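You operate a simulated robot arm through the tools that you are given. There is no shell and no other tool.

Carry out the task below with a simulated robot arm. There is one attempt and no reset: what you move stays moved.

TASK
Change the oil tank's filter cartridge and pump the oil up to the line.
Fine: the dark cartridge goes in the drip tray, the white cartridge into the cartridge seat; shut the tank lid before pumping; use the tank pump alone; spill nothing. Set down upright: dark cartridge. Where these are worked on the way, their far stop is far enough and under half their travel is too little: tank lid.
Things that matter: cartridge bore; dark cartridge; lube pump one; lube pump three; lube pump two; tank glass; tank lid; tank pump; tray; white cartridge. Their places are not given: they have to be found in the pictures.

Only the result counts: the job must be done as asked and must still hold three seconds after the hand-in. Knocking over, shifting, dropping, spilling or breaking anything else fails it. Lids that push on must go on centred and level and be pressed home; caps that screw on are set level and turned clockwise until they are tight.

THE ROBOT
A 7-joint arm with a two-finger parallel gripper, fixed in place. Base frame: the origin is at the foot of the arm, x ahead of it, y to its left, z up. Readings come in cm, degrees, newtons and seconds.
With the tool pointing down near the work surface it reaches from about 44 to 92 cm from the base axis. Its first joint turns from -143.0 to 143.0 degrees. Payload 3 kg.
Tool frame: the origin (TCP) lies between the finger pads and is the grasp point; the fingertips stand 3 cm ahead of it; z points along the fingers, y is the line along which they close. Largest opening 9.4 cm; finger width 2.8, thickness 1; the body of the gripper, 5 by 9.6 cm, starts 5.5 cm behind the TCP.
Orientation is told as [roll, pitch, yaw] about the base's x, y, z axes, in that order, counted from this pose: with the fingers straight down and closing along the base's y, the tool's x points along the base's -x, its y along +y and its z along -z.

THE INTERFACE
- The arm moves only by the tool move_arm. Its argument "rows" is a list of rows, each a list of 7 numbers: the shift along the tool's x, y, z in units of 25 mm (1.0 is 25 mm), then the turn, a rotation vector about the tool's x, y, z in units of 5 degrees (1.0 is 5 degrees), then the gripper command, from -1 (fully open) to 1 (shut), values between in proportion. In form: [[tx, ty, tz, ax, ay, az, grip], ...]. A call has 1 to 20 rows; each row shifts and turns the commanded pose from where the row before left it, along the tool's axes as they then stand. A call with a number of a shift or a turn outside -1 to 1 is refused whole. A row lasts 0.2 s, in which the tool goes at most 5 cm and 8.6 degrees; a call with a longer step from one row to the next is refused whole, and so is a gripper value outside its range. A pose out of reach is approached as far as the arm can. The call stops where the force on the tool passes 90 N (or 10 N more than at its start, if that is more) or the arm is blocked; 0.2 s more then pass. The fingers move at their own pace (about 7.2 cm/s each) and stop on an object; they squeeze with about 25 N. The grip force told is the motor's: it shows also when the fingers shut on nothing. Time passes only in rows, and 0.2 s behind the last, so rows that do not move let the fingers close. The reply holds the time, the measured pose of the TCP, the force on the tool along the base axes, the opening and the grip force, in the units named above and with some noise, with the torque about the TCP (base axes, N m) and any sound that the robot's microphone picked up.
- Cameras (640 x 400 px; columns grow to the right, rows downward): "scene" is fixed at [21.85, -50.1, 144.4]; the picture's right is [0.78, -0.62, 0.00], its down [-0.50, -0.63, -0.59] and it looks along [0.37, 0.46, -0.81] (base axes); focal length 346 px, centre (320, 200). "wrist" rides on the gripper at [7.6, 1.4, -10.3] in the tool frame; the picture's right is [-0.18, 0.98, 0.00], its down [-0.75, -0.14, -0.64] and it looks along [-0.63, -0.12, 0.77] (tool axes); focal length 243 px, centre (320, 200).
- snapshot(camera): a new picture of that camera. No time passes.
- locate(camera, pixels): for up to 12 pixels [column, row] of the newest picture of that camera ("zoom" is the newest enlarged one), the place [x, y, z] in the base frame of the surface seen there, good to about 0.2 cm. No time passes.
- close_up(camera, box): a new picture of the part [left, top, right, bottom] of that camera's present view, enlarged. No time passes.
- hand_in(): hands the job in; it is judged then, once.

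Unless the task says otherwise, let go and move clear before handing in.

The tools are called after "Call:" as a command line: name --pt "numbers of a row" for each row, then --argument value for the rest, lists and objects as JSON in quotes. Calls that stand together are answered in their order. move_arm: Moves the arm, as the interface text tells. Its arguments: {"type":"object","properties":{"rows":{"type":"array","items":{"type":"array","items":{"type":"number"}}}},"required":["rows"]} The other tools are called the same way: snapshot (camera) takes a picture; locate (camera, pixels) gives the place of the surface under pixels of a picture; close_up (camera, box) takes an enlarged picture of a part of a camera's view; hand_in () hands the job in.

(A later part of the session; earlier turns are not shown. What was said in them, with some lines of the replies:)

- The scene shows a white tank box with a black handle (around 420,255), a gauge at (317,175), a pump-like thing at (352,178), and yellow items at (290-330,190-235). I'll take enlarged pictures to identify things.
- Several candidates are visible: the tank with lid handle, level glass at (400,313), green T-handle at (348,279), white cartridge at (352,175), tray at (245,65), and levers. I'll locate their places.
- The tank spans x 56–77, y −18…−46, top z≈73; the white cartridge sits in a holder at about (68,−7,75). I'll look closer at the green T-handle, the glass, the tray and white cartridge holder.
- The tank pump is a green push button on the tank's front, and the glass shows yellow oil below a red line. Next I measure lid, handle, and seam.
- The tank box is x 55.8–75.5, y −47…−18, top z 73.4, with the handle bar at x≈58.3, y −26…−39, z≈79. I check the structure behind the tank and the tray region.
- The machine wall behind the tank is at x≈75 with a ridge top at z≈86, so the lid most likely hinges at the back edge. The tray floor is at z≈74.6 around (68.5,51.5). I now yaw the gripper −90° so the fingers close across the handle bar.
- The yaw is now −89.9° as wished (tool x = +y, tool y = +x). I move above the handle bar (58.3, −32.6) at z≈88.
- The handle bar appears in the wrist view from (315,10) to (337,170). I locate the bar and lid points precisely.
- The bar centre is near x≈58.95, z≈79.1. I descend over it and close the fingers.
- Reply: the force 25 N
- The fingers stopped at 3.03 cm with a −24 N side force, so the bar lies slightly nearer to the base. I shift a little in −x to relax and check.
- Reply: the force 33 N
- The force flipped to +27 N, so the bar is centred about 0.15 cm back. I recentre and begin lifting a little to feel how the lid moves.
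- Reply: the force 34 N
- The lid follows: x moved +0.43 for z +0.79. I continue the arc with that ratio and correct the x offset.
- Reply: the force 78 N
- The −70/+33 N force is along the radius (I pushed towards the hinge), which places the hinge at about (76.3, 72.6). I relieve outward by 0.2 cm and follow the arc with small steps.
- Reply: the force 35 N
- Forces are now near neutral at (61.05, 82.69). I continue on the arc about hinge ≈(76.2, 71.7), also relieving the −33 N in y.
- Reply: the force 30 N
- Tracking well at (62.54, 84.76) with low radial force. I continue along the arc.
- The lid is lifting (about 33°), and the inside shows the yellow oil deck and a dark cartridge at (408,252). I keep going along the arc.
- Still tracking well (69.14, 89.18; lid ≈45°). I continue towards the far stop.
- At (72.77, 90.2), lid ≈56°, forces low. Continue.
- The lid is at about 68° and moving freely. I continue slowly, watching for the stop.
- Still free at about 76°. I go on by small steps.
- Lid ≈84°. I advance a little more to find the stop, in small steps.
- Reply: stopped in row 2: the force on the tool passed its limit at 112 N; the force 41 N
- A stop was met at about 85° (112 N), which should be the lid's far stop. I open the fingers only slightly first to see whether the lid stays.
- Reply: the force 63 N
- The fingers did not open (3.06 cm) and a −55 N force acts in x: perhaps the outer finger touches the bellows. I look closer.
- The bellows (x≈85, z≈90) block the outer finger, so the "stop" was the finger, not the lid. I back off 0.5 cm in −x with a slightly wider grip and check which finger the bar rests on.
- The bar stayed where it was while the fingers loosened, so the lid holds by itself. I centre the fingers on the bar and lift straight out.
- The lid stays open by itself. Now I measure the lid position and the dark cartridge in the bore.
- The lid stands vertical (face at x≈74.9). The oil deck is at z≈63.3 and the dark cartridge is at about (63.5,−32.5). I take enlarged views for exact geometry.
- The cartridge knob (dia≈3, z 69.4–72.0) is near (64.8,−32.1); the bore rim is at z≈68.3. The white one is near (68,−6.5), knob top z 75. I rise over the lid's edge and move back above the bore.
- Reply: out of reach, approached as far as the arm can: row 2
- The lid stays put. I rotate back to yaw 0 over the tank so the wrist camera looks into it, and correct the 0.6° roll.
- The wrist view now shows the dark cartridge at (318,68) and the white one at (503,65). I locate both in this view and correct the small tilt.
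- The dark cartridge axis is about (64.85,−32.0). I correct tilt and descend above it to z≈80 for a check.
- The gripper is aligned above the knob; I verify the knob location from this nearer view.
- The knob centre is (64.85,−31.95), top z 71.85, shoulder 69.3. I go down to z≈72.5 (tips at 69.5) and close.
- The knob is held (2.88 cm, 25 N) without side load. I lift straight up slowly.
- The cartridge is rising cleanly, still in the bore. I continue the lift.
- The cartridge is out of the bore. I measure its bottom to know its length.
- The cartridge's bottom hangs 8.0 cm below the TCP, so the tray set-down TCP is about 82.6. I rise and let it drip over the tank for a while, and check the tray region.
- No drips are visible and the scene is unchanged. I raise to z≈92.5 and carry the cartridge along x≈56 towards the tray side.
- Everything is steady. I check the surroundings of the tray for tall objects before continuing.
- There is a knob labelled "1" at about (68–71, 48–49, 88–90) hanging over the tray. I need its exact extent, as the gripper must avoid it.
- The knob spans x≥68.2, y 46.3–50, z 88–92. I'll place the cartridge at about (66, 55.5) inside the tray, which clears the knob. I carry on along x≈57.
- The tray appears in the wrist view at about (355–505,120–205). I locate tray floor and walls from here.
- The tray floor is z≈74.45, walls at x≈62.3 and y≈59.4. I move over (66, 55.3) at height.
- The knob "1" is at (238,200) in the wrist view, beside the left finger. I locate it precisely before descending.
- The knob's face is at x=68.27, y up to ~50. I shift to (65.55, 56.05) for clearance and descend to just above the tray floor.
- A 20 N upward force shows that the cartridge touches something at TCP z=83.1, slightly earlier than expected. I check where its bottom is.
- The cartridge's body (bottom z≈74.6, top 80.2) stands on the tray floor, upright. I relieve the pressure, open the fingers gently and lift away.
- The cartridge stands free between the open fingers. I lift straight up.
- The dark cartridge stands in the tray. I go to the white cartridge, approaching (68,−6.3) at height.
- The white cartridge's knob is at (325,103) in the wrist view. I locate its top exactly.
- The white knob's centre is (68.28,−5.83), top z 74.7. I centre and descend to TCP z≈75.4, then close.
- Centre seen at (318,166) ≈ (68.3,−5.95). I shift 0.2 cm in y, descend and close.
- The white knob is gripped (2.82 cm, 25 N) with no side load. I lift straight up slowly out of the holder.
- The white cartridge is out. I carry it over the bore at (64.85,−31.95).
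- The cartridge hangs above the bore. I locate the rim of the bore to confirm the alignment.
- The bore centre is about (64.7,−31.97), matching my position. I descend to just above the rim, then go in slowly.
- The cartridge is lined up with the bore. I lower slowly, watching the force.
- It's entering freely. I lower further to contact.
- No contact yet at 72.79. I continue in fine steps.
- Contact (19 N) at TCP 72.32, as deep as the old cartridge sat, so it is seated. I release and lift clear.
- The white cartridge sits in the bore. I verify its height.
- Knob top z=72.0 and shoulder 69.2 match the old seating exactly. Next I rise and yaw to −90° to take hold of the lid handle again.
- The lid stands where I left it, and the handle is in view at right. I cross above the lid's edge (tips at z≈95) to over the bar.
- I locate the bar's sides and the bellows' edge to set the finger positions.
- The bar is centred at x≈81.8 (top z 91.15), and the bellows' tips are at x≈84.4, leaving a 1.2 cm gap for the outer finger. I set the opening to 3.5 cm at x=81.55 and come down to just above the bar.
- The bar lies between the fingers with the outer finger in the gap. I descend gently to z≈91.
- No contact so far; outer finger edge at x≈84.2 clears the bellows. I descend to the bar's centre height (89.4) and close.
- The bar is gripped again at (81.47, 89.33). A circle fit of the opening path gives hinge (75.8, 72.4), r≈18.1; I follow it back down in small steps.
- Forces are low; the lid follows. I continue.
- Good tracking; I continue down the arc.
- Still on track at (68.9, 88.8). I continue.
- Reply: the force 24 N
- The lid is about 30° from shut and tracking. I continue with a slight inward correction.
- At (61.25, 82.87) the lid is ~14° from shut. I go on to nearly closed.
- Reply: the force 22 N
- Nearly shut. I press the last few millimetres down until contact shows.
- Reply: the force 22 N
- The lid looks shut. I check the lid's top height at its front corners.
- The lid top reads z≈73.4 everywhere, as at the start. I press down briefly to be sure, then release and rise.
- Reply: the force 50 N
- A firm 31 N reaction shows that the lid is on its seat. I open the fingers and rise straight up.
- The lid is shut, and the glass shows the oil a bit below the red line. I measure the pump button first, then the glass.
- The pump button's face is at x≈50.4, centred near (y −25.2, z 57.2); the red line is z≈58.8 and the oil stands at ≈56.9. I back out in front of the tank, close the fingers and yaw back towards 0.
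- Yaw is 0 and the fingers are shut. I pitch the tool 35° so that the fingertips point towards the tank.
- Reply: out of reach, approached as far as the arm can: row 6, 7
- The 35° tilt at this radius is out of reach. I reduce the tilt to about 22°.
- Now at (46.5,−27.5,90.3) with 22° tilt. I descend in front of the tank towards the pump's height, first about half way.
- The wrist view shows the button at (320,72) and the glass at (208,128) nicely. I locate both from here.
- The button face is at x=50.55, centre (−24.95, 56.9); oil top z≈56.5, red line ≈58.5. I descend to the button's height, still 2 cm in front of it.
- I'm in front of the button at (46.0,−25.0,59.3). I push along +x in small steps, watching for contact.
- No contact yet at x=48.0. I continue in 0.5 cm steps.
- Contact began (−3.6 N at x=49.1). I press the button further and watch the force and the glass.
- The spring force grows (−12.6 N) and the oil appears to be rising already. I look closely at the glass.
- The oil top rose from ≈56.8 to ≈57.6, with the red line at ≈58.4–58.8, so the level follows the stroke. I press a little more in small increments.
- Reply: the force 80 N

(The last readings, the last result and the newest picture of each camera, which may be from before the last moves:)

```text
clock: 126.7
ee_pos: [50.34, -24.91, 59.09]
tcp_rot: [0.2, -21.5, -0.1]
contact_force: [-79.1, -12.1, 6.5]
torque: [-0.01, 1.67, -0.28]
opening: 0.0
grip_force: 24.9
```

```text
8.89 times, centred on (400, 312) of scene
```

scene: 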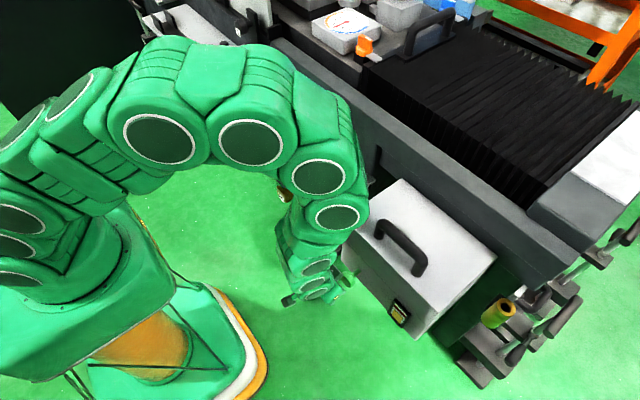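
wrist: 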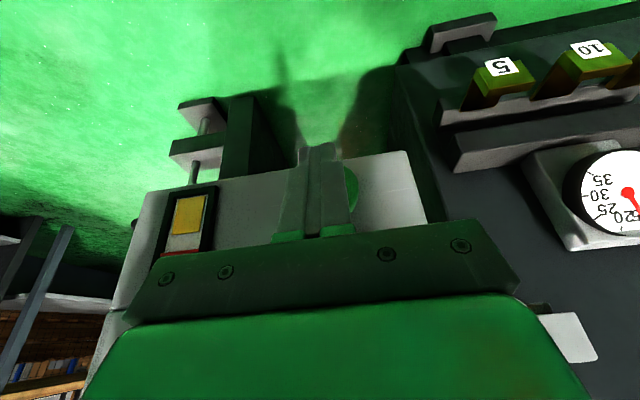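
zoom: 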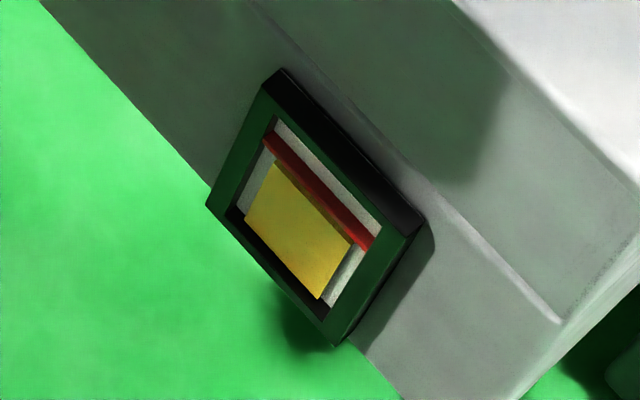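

The button reached its end stop (−79 N), and one stroke has lifted the oil by ≈0.8 cm. I let the button return fully and check the level.

Call:
move_arm --pt "0.186 0 -0.075 0 0 0 1" --pt "0.278 0 -0.112 0 0 0 1" --pt "0.278 0 -0.112 0 0 0 1" --pt "0.278 0 -0.112 0 0 0 1" --pt "0.1 0 -0.04 0 0 0 1" --pt "0 0 0 0 0 0 1" --pt "0 0 0 0 0 0 1"

Call:
snapshot --camera "wrist"

Call:
close_up --camera "wrist" --box '[140, 160, 240, 280]'

Call:
close_up --camera "scene" --box '[380, 290, 420, 335]'

Call:
locate --camera "zoom" --pixels '[[270, 140], [320, 185], [350, 225], [290, 165], [330, 205], [272, 168], [300, 195], [310, 200], [315, 210], [345, 240], [290, 230], [320, 195]]'

```text
clock: 128.3
ee_pos: [47.58, -24.81, 59.21]
tcp_rot: [0.0, -22.0, 0.0]
contact_force: [0.7, 0.7, 0.1]
torque: [-0.02, 0.0, -0.01]
opening: 0.0
grip_force: 25.2
```

```text
taken
```

wrist: 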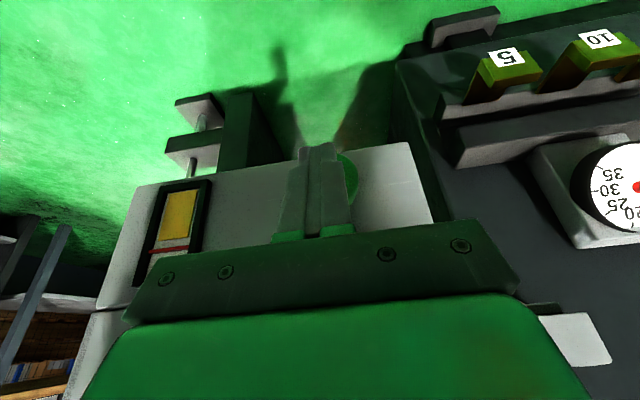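

```text
3.33 times, centred on (190, 220) of wrist
```

zoom: 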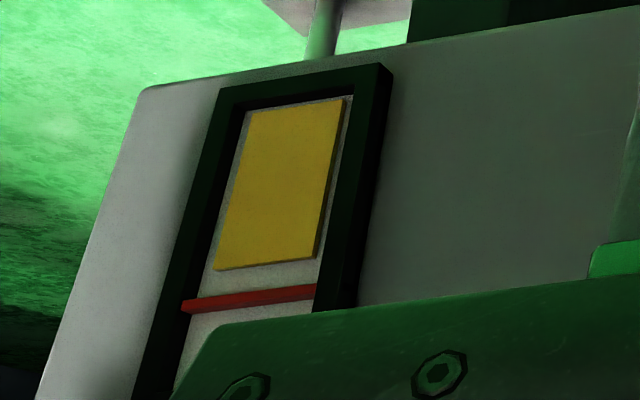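

```text
8.89 times, centred on (400, 312) of scene
```

zoom: 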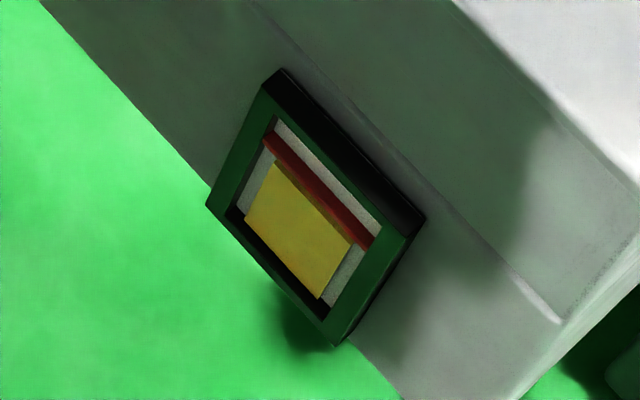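

```text
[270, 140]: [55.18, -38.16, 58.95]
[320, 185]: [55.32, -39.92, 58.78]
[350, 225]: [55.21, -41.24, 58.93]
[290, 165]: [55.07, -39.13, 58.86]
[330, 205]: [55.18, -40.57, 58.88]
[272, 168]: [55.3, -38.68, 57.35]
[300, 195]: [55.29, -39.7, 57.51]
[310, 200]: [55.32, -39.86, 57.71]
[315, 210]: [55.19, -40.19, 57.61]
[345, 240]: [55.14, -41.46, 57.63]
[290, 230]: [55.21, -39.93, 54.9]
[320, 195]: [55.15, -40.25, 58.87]
```

The level held after release (≈57.6), about 1 cm below the line. I begin a second stroke slowly, checking the level midway.

Call:
move_arm --pt "-0.22 0 0.088 0 0 0 1" --pt "-0.22 0 0.088 0 0 0 1" --pt "-0.2 0 0.08 0 0 0 1" --pt "0 0 0 0 0 0 1"

Call:
close_up --camera "scene" --box '[380, 290, 420, 335]'

Call:
close_up --camera "wrist" --box '[130, 170, 210, 280]'

```text
clock: 129.3
ee_pos: [49.28, -25.03, 59.17]
tcp_rot: [0.0, -22.0, -0.1]
contact_force: [-4.4, -0.8, 0.4]
torque: [-0.04, 0.11, -0.02]
opening: 0.0
grip_force: 25.0
```

```text
8.89 times, centred on (400, 312) of scene
```

zoom: 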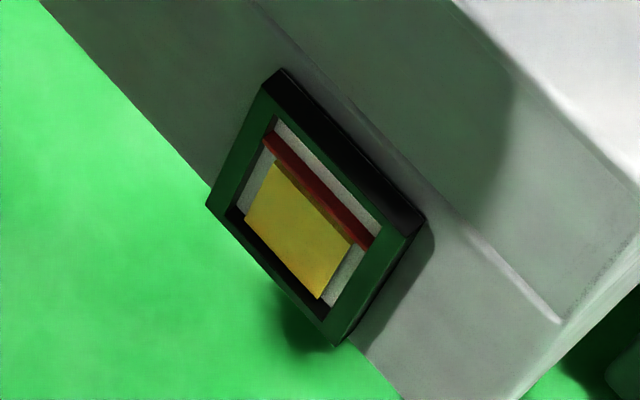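

```text
3.64 times, centred on (170, 225) of wrist
```

zoom: 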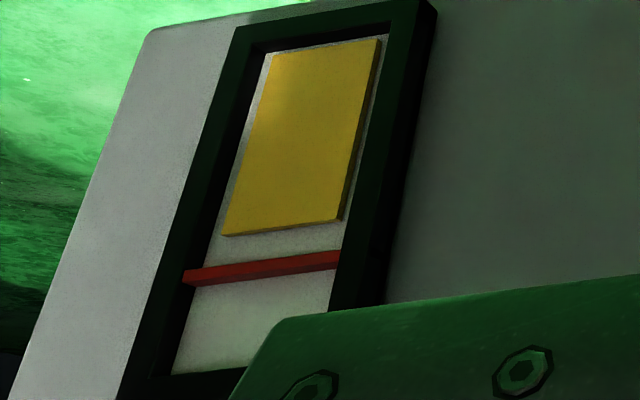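

Half a centimetre in, the level is unchanged, so it counts at a trip point. I press on in small steps.

Call:
move_arm --pt "-0.093 0 0.037 0 0 0 1" --pt "-0.03 0 0.012 0 0 0 1" --pt "0 0 0 0 0 0 1"

Call:
close_up --camera "scene" --box '[380, 290, 420, 335]'

Call:
close_up --camera "wrist" --box '[130, 170, 210, 280]'

```text
clock: 130.1
ee_pos: [49.51, -24.85, 59.26]
tcp_rot: [-0.1, -21.8, -0.1]
contact_force: [-5.1, -1.0, -1.6]
torque: [-0.1, 0.15, -0.02]
opening: 0.0
grip_force: 24.2
```

```text
8.89 times, centred on (400, 312) of scene
```

zoom: 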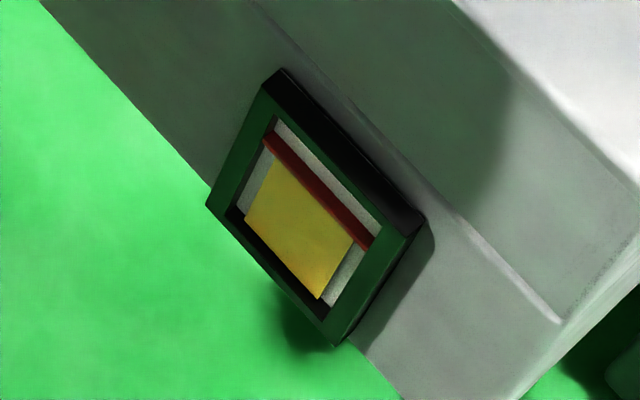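

```text
3.64 times, centred on (170, 225) of wrist
```

zoom: 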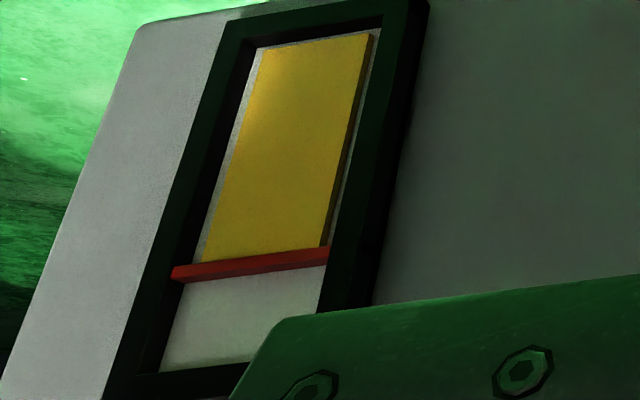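

The second stroke tripped, and the oil now meets the red line. I release the button and check the level from a clearer view.

Call:
move_arm --pt "0.186 0 -0.075 0 0 0 1" --pt "0.278 0 -0.112 0 0 0 1" --pt "0.278 0 -0.112 0 0 0 1" --pt "0.278 0 -0.112 0 0 0 1" --pt "0.15 0 -0.06 0 0 0 1" --pt "0 0 0 0 0 0 1" --pt "0 0 0 0 0 0 1"

Call:
close_up --camera "wrist" --box '[150, 170, 230, 270]'

Call:
close_up --camera "scene" --box '[380, 290, 420, 335]'

Call:
locate --camera "zoom" --pixels '[[270, 140], [320, 185], [350, 225], [275, 158], [285, 165], [300, 180], [310, 195], [330, 215], [350, 240], [290, 230], [320, 205], [340, 225]]'

```text
clock: 131.7
ee_pos: [46.46, -25.04, 59.22]
tcp_rot: [0.0, -21.9, 0.1]
contact_force: [0.0, -0.1, 0.3]
torque: [-0.02, 0.01, 0.0]
opening: 0.0
grip_force: 25.1
```

```text
4.00 times, centred on (190, 220) of wrist
```

zoom: 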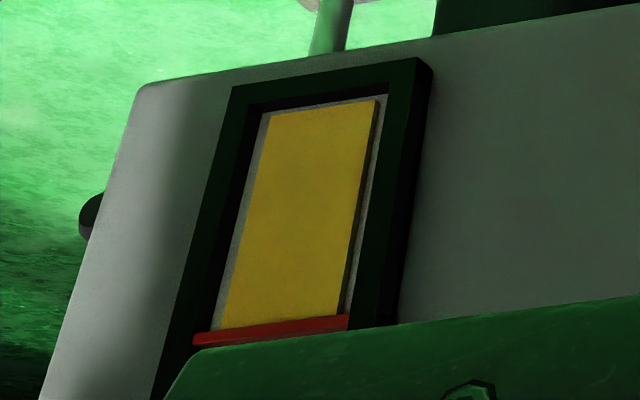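

```text
8.89 times, centred on (400, 312) of scene
```

zoom: 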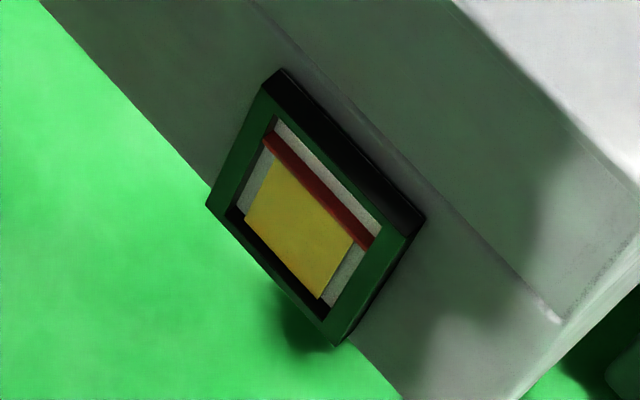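

```text
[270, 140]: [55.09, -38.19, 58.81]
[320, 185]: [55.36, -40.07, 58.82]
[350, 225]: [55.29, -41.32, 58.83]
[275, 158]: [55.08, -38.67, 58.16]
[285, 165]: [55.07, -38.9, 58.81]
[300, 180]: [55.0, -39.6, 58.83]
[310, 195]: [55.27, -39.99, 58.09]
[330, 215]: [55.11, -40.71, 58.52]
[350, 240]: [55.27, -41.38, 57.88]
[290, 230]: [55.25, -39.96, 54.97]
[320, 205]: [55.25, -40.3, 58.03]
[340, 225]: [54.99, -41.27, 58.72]
```

The oil's top now disappears at the red bar (oil seen up to ≈58.2, bar ≈58.3–58.9). I rise back to my earlier viewing pose to compare the level with the line directly.

Call:
move_arm --pt "-0.363 -0.025 -0.903 0 0 0 1" --pt "-0.363 -0.025 -0.903 0 0 0 1" --pt "-0.363 -0.025 -0.903 0 0 0 1" --pt "-0.363 -0.025 -0.903 0 0 0 1" --pt "-0.363 -0.025 -0.903 0 0 0 1" --pt "-0.363 -0.025 -0.903 0 0 0 1" --pt "0 0 0 0 0 0 1"

Call:
close_up --camera "wrist" --box '[170, 80, 250, 170]'

Call:
locate --camera "zoom" --pixels '[[320, 140], [320, 200], [320, 225], [320, 232], [320, 238], [320, 245], [320, 252], [320, 260], [320, 268], [320, 275], [300, 235], [350, 225]]'

Call:
snapshot --camera "scene"

```text
clock: 133.3
ee_pos: [46.35, -25.3, 73.81]
tcp_rot: [0.1, -21.9, 0.1]
contact_force: [-0.3, -0.1, -0.1]
torque: [-0.04, -0.03, 0.02]
opening: 0.0
grip_force: 24.8
```

```text
4.44 times, centred on (210, 125) of wrist
```

zoom: 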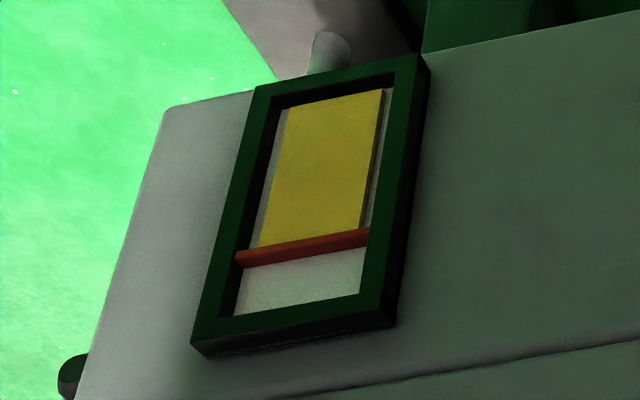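

```text
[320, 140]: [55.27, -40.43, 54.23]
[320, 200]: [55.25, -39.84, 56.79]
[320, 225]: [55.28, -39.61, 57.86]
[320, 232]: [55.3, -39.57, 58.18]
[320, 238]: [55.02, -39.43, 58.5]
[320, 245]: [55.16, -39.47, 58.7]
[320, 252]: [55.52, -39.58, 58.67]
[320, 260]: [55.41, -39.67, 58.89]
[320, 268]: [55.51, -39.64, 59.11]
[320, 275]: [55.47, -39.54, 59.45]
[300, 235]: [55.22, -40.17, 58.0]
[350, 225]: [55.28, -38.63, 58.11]
```

```text
taken
```

scene: 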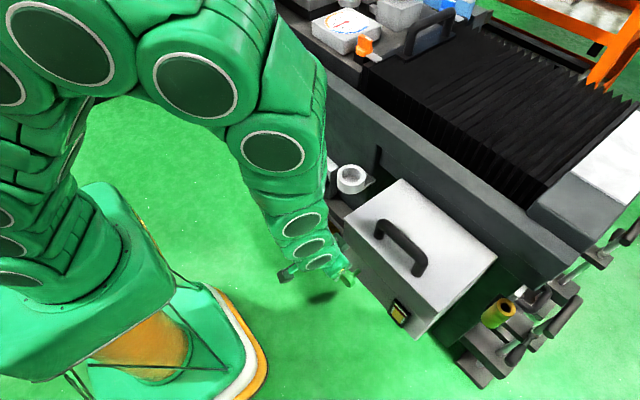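

The oil now stands at the red line (oil visible to ≈58.2, bar 58.3–58.75, two equal strokes of ≈0.85 cm). I move the arm up and clear, then check everything once more.

Call:
move_arm --pt "-0.33 0 -0.82 0 0 0 1" --pt "-0.33 0 -0.82 0 0 0 1" --pt "-0.33 0 -0.82 0 0 0 1" --pt "-0.33 0 -0.82 0 0 0 1" --pt "-0.33 0 -0.82 0 0 0 1" --pt "-0.33 0 -0.82 0 0 0 1" --pt "-0.33 0 -0.82 0 0 0 1" --pt "0 0 0 0 0.9 0 1" --pt "0 0 0 0 0.9 0 1" --pt "0 0 0 0 0.9 0 1" --pt "0 0 0 0 0.9 0 1" --pt "0 0 0 0 0.78 0 1" --pt "0 0 -0.8 0 0 0 0.5" --pt "0 0 -0.8 0 0 0 0.5" --pt "0 0 -0.8 0 0 0 0.5" --pt "0 0 0 0 0 0 0.5"

Call:
snapshot --camera "scene"

Call:
snapshot --camera "wrist"

Call:
close_up --camera "scene" --box '[330, 170, 510, 345]'

```text
clock: 136.7
ee_pos: [46.41, -25.5, 95.33]
tcp_rot: [0.0, -0.1, -0.2]
contact_force: [-0.1, 1.2, -1.1]
torque: [0.03, 0.01, 0.03]
opening: 2.36
grip_force: 0.0
```

```text
taken
```

scene: 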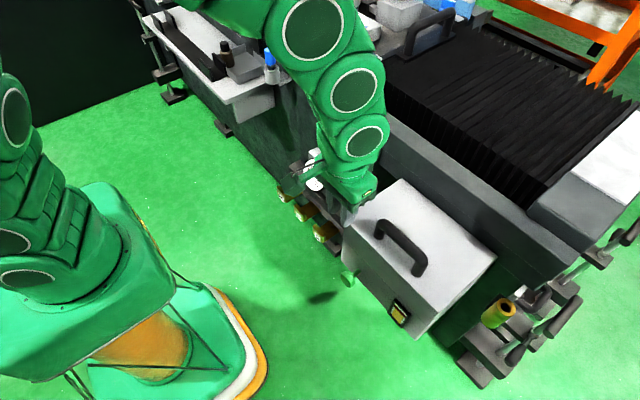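

```text
taken
```

wrist: 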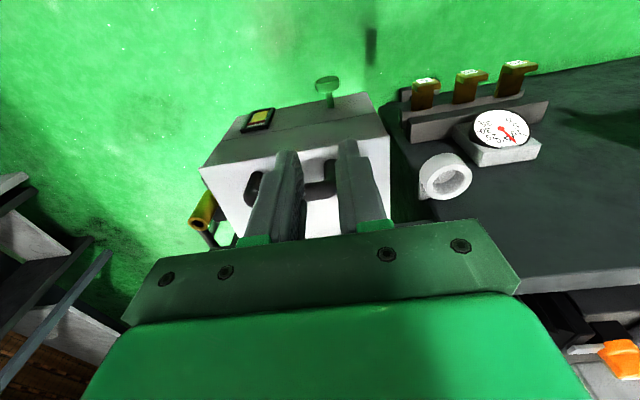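

```text
2.29 times, centred on (420, 258) of scene
```

zoom: 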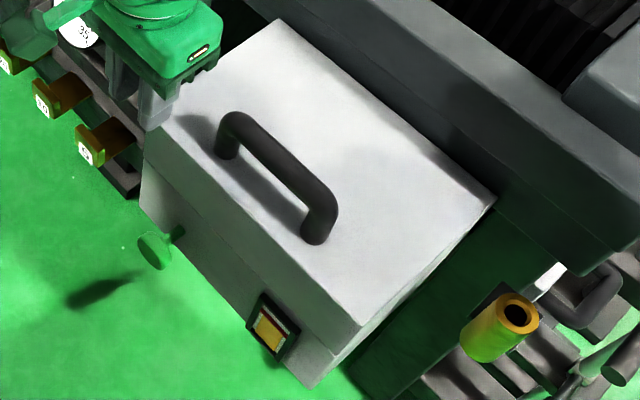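

The tank is shut and nothing else moved. I take a last look at the tray and the glass.

Call:
close_up --camera "scene" --box '[190, 20, 290, 110]'

Call:
locate --camera "zoom" --pixels '[[215, 130], [225, 150], [225, 180], [230, 215], [240, 245], [300, 210], [330, 230]]'

Call:
close_up --camera "scene" --box '[380, 290, 420, 335]'

```text
4.44 times, centred on (240, 65) of scene
```

zoom: 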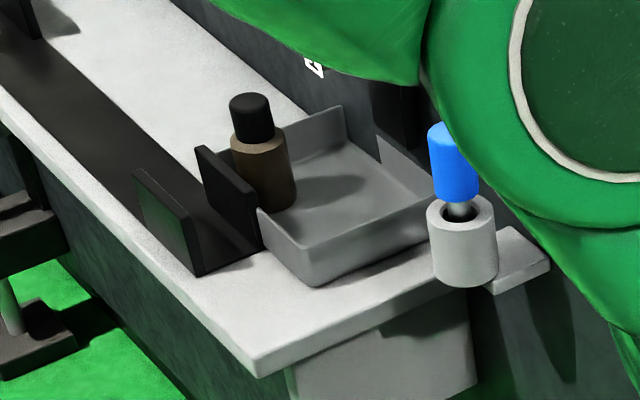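

```text
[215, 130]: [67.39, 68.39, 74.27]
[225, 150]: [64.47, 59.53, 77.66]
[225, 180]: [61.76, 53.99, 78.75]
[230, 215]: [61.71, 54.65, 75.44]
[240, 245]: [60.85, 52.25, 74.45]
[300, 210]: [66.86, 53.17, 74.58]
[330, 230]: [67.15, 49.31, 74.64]
```

```text
8.89 times, centred on (400, 312) of scene
```

zoom: 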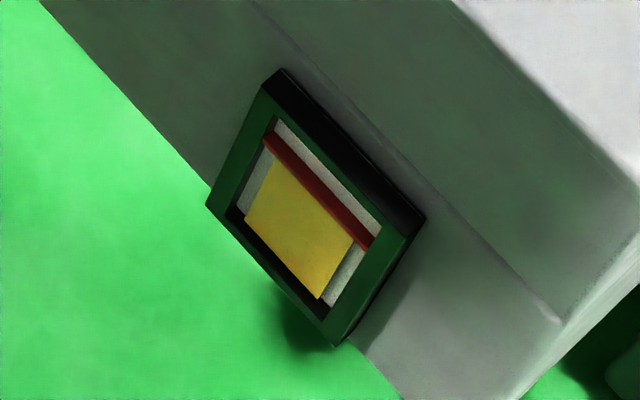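

The dark cartridge stands upright in the tray at (263,170). The white one is in its seat, the lid is shut, the oil is at the red line and the arm is clear, so I hand in.

Call:
hand_in

```text
The job is handed in.
```

I changed the filter cartridge and pumped the oil up to the red line. The job is handed in, but I haven't seen the judge's result.

- **Dark cartridge:** it stands upright in the drip tray. I let it hang over the tank for about three seconds before carrying it, and saw no drips.
- **White cartridge:** it sits in the bore at the same height as the old one did.
- **Tank lid:** I opened it to about 86°, where one finger touched the machine's bellows. I don't know if that was the lid's own far stop, but it stood open by itself. It is shut again, with its top level at the starting height.
- **Oil level:** two strokes of the tank pump raised the oil by about 0.85 cm each. Its top edge is now hidden behind the red bar, so I judged the level from the stroke size. A third stroke would have gone over the line.
- **Everything else:** I did not touch the three lube pumps, and the last pictures show nothing else moved or spilled. The gripper was empty and the arm clear at hand-in.
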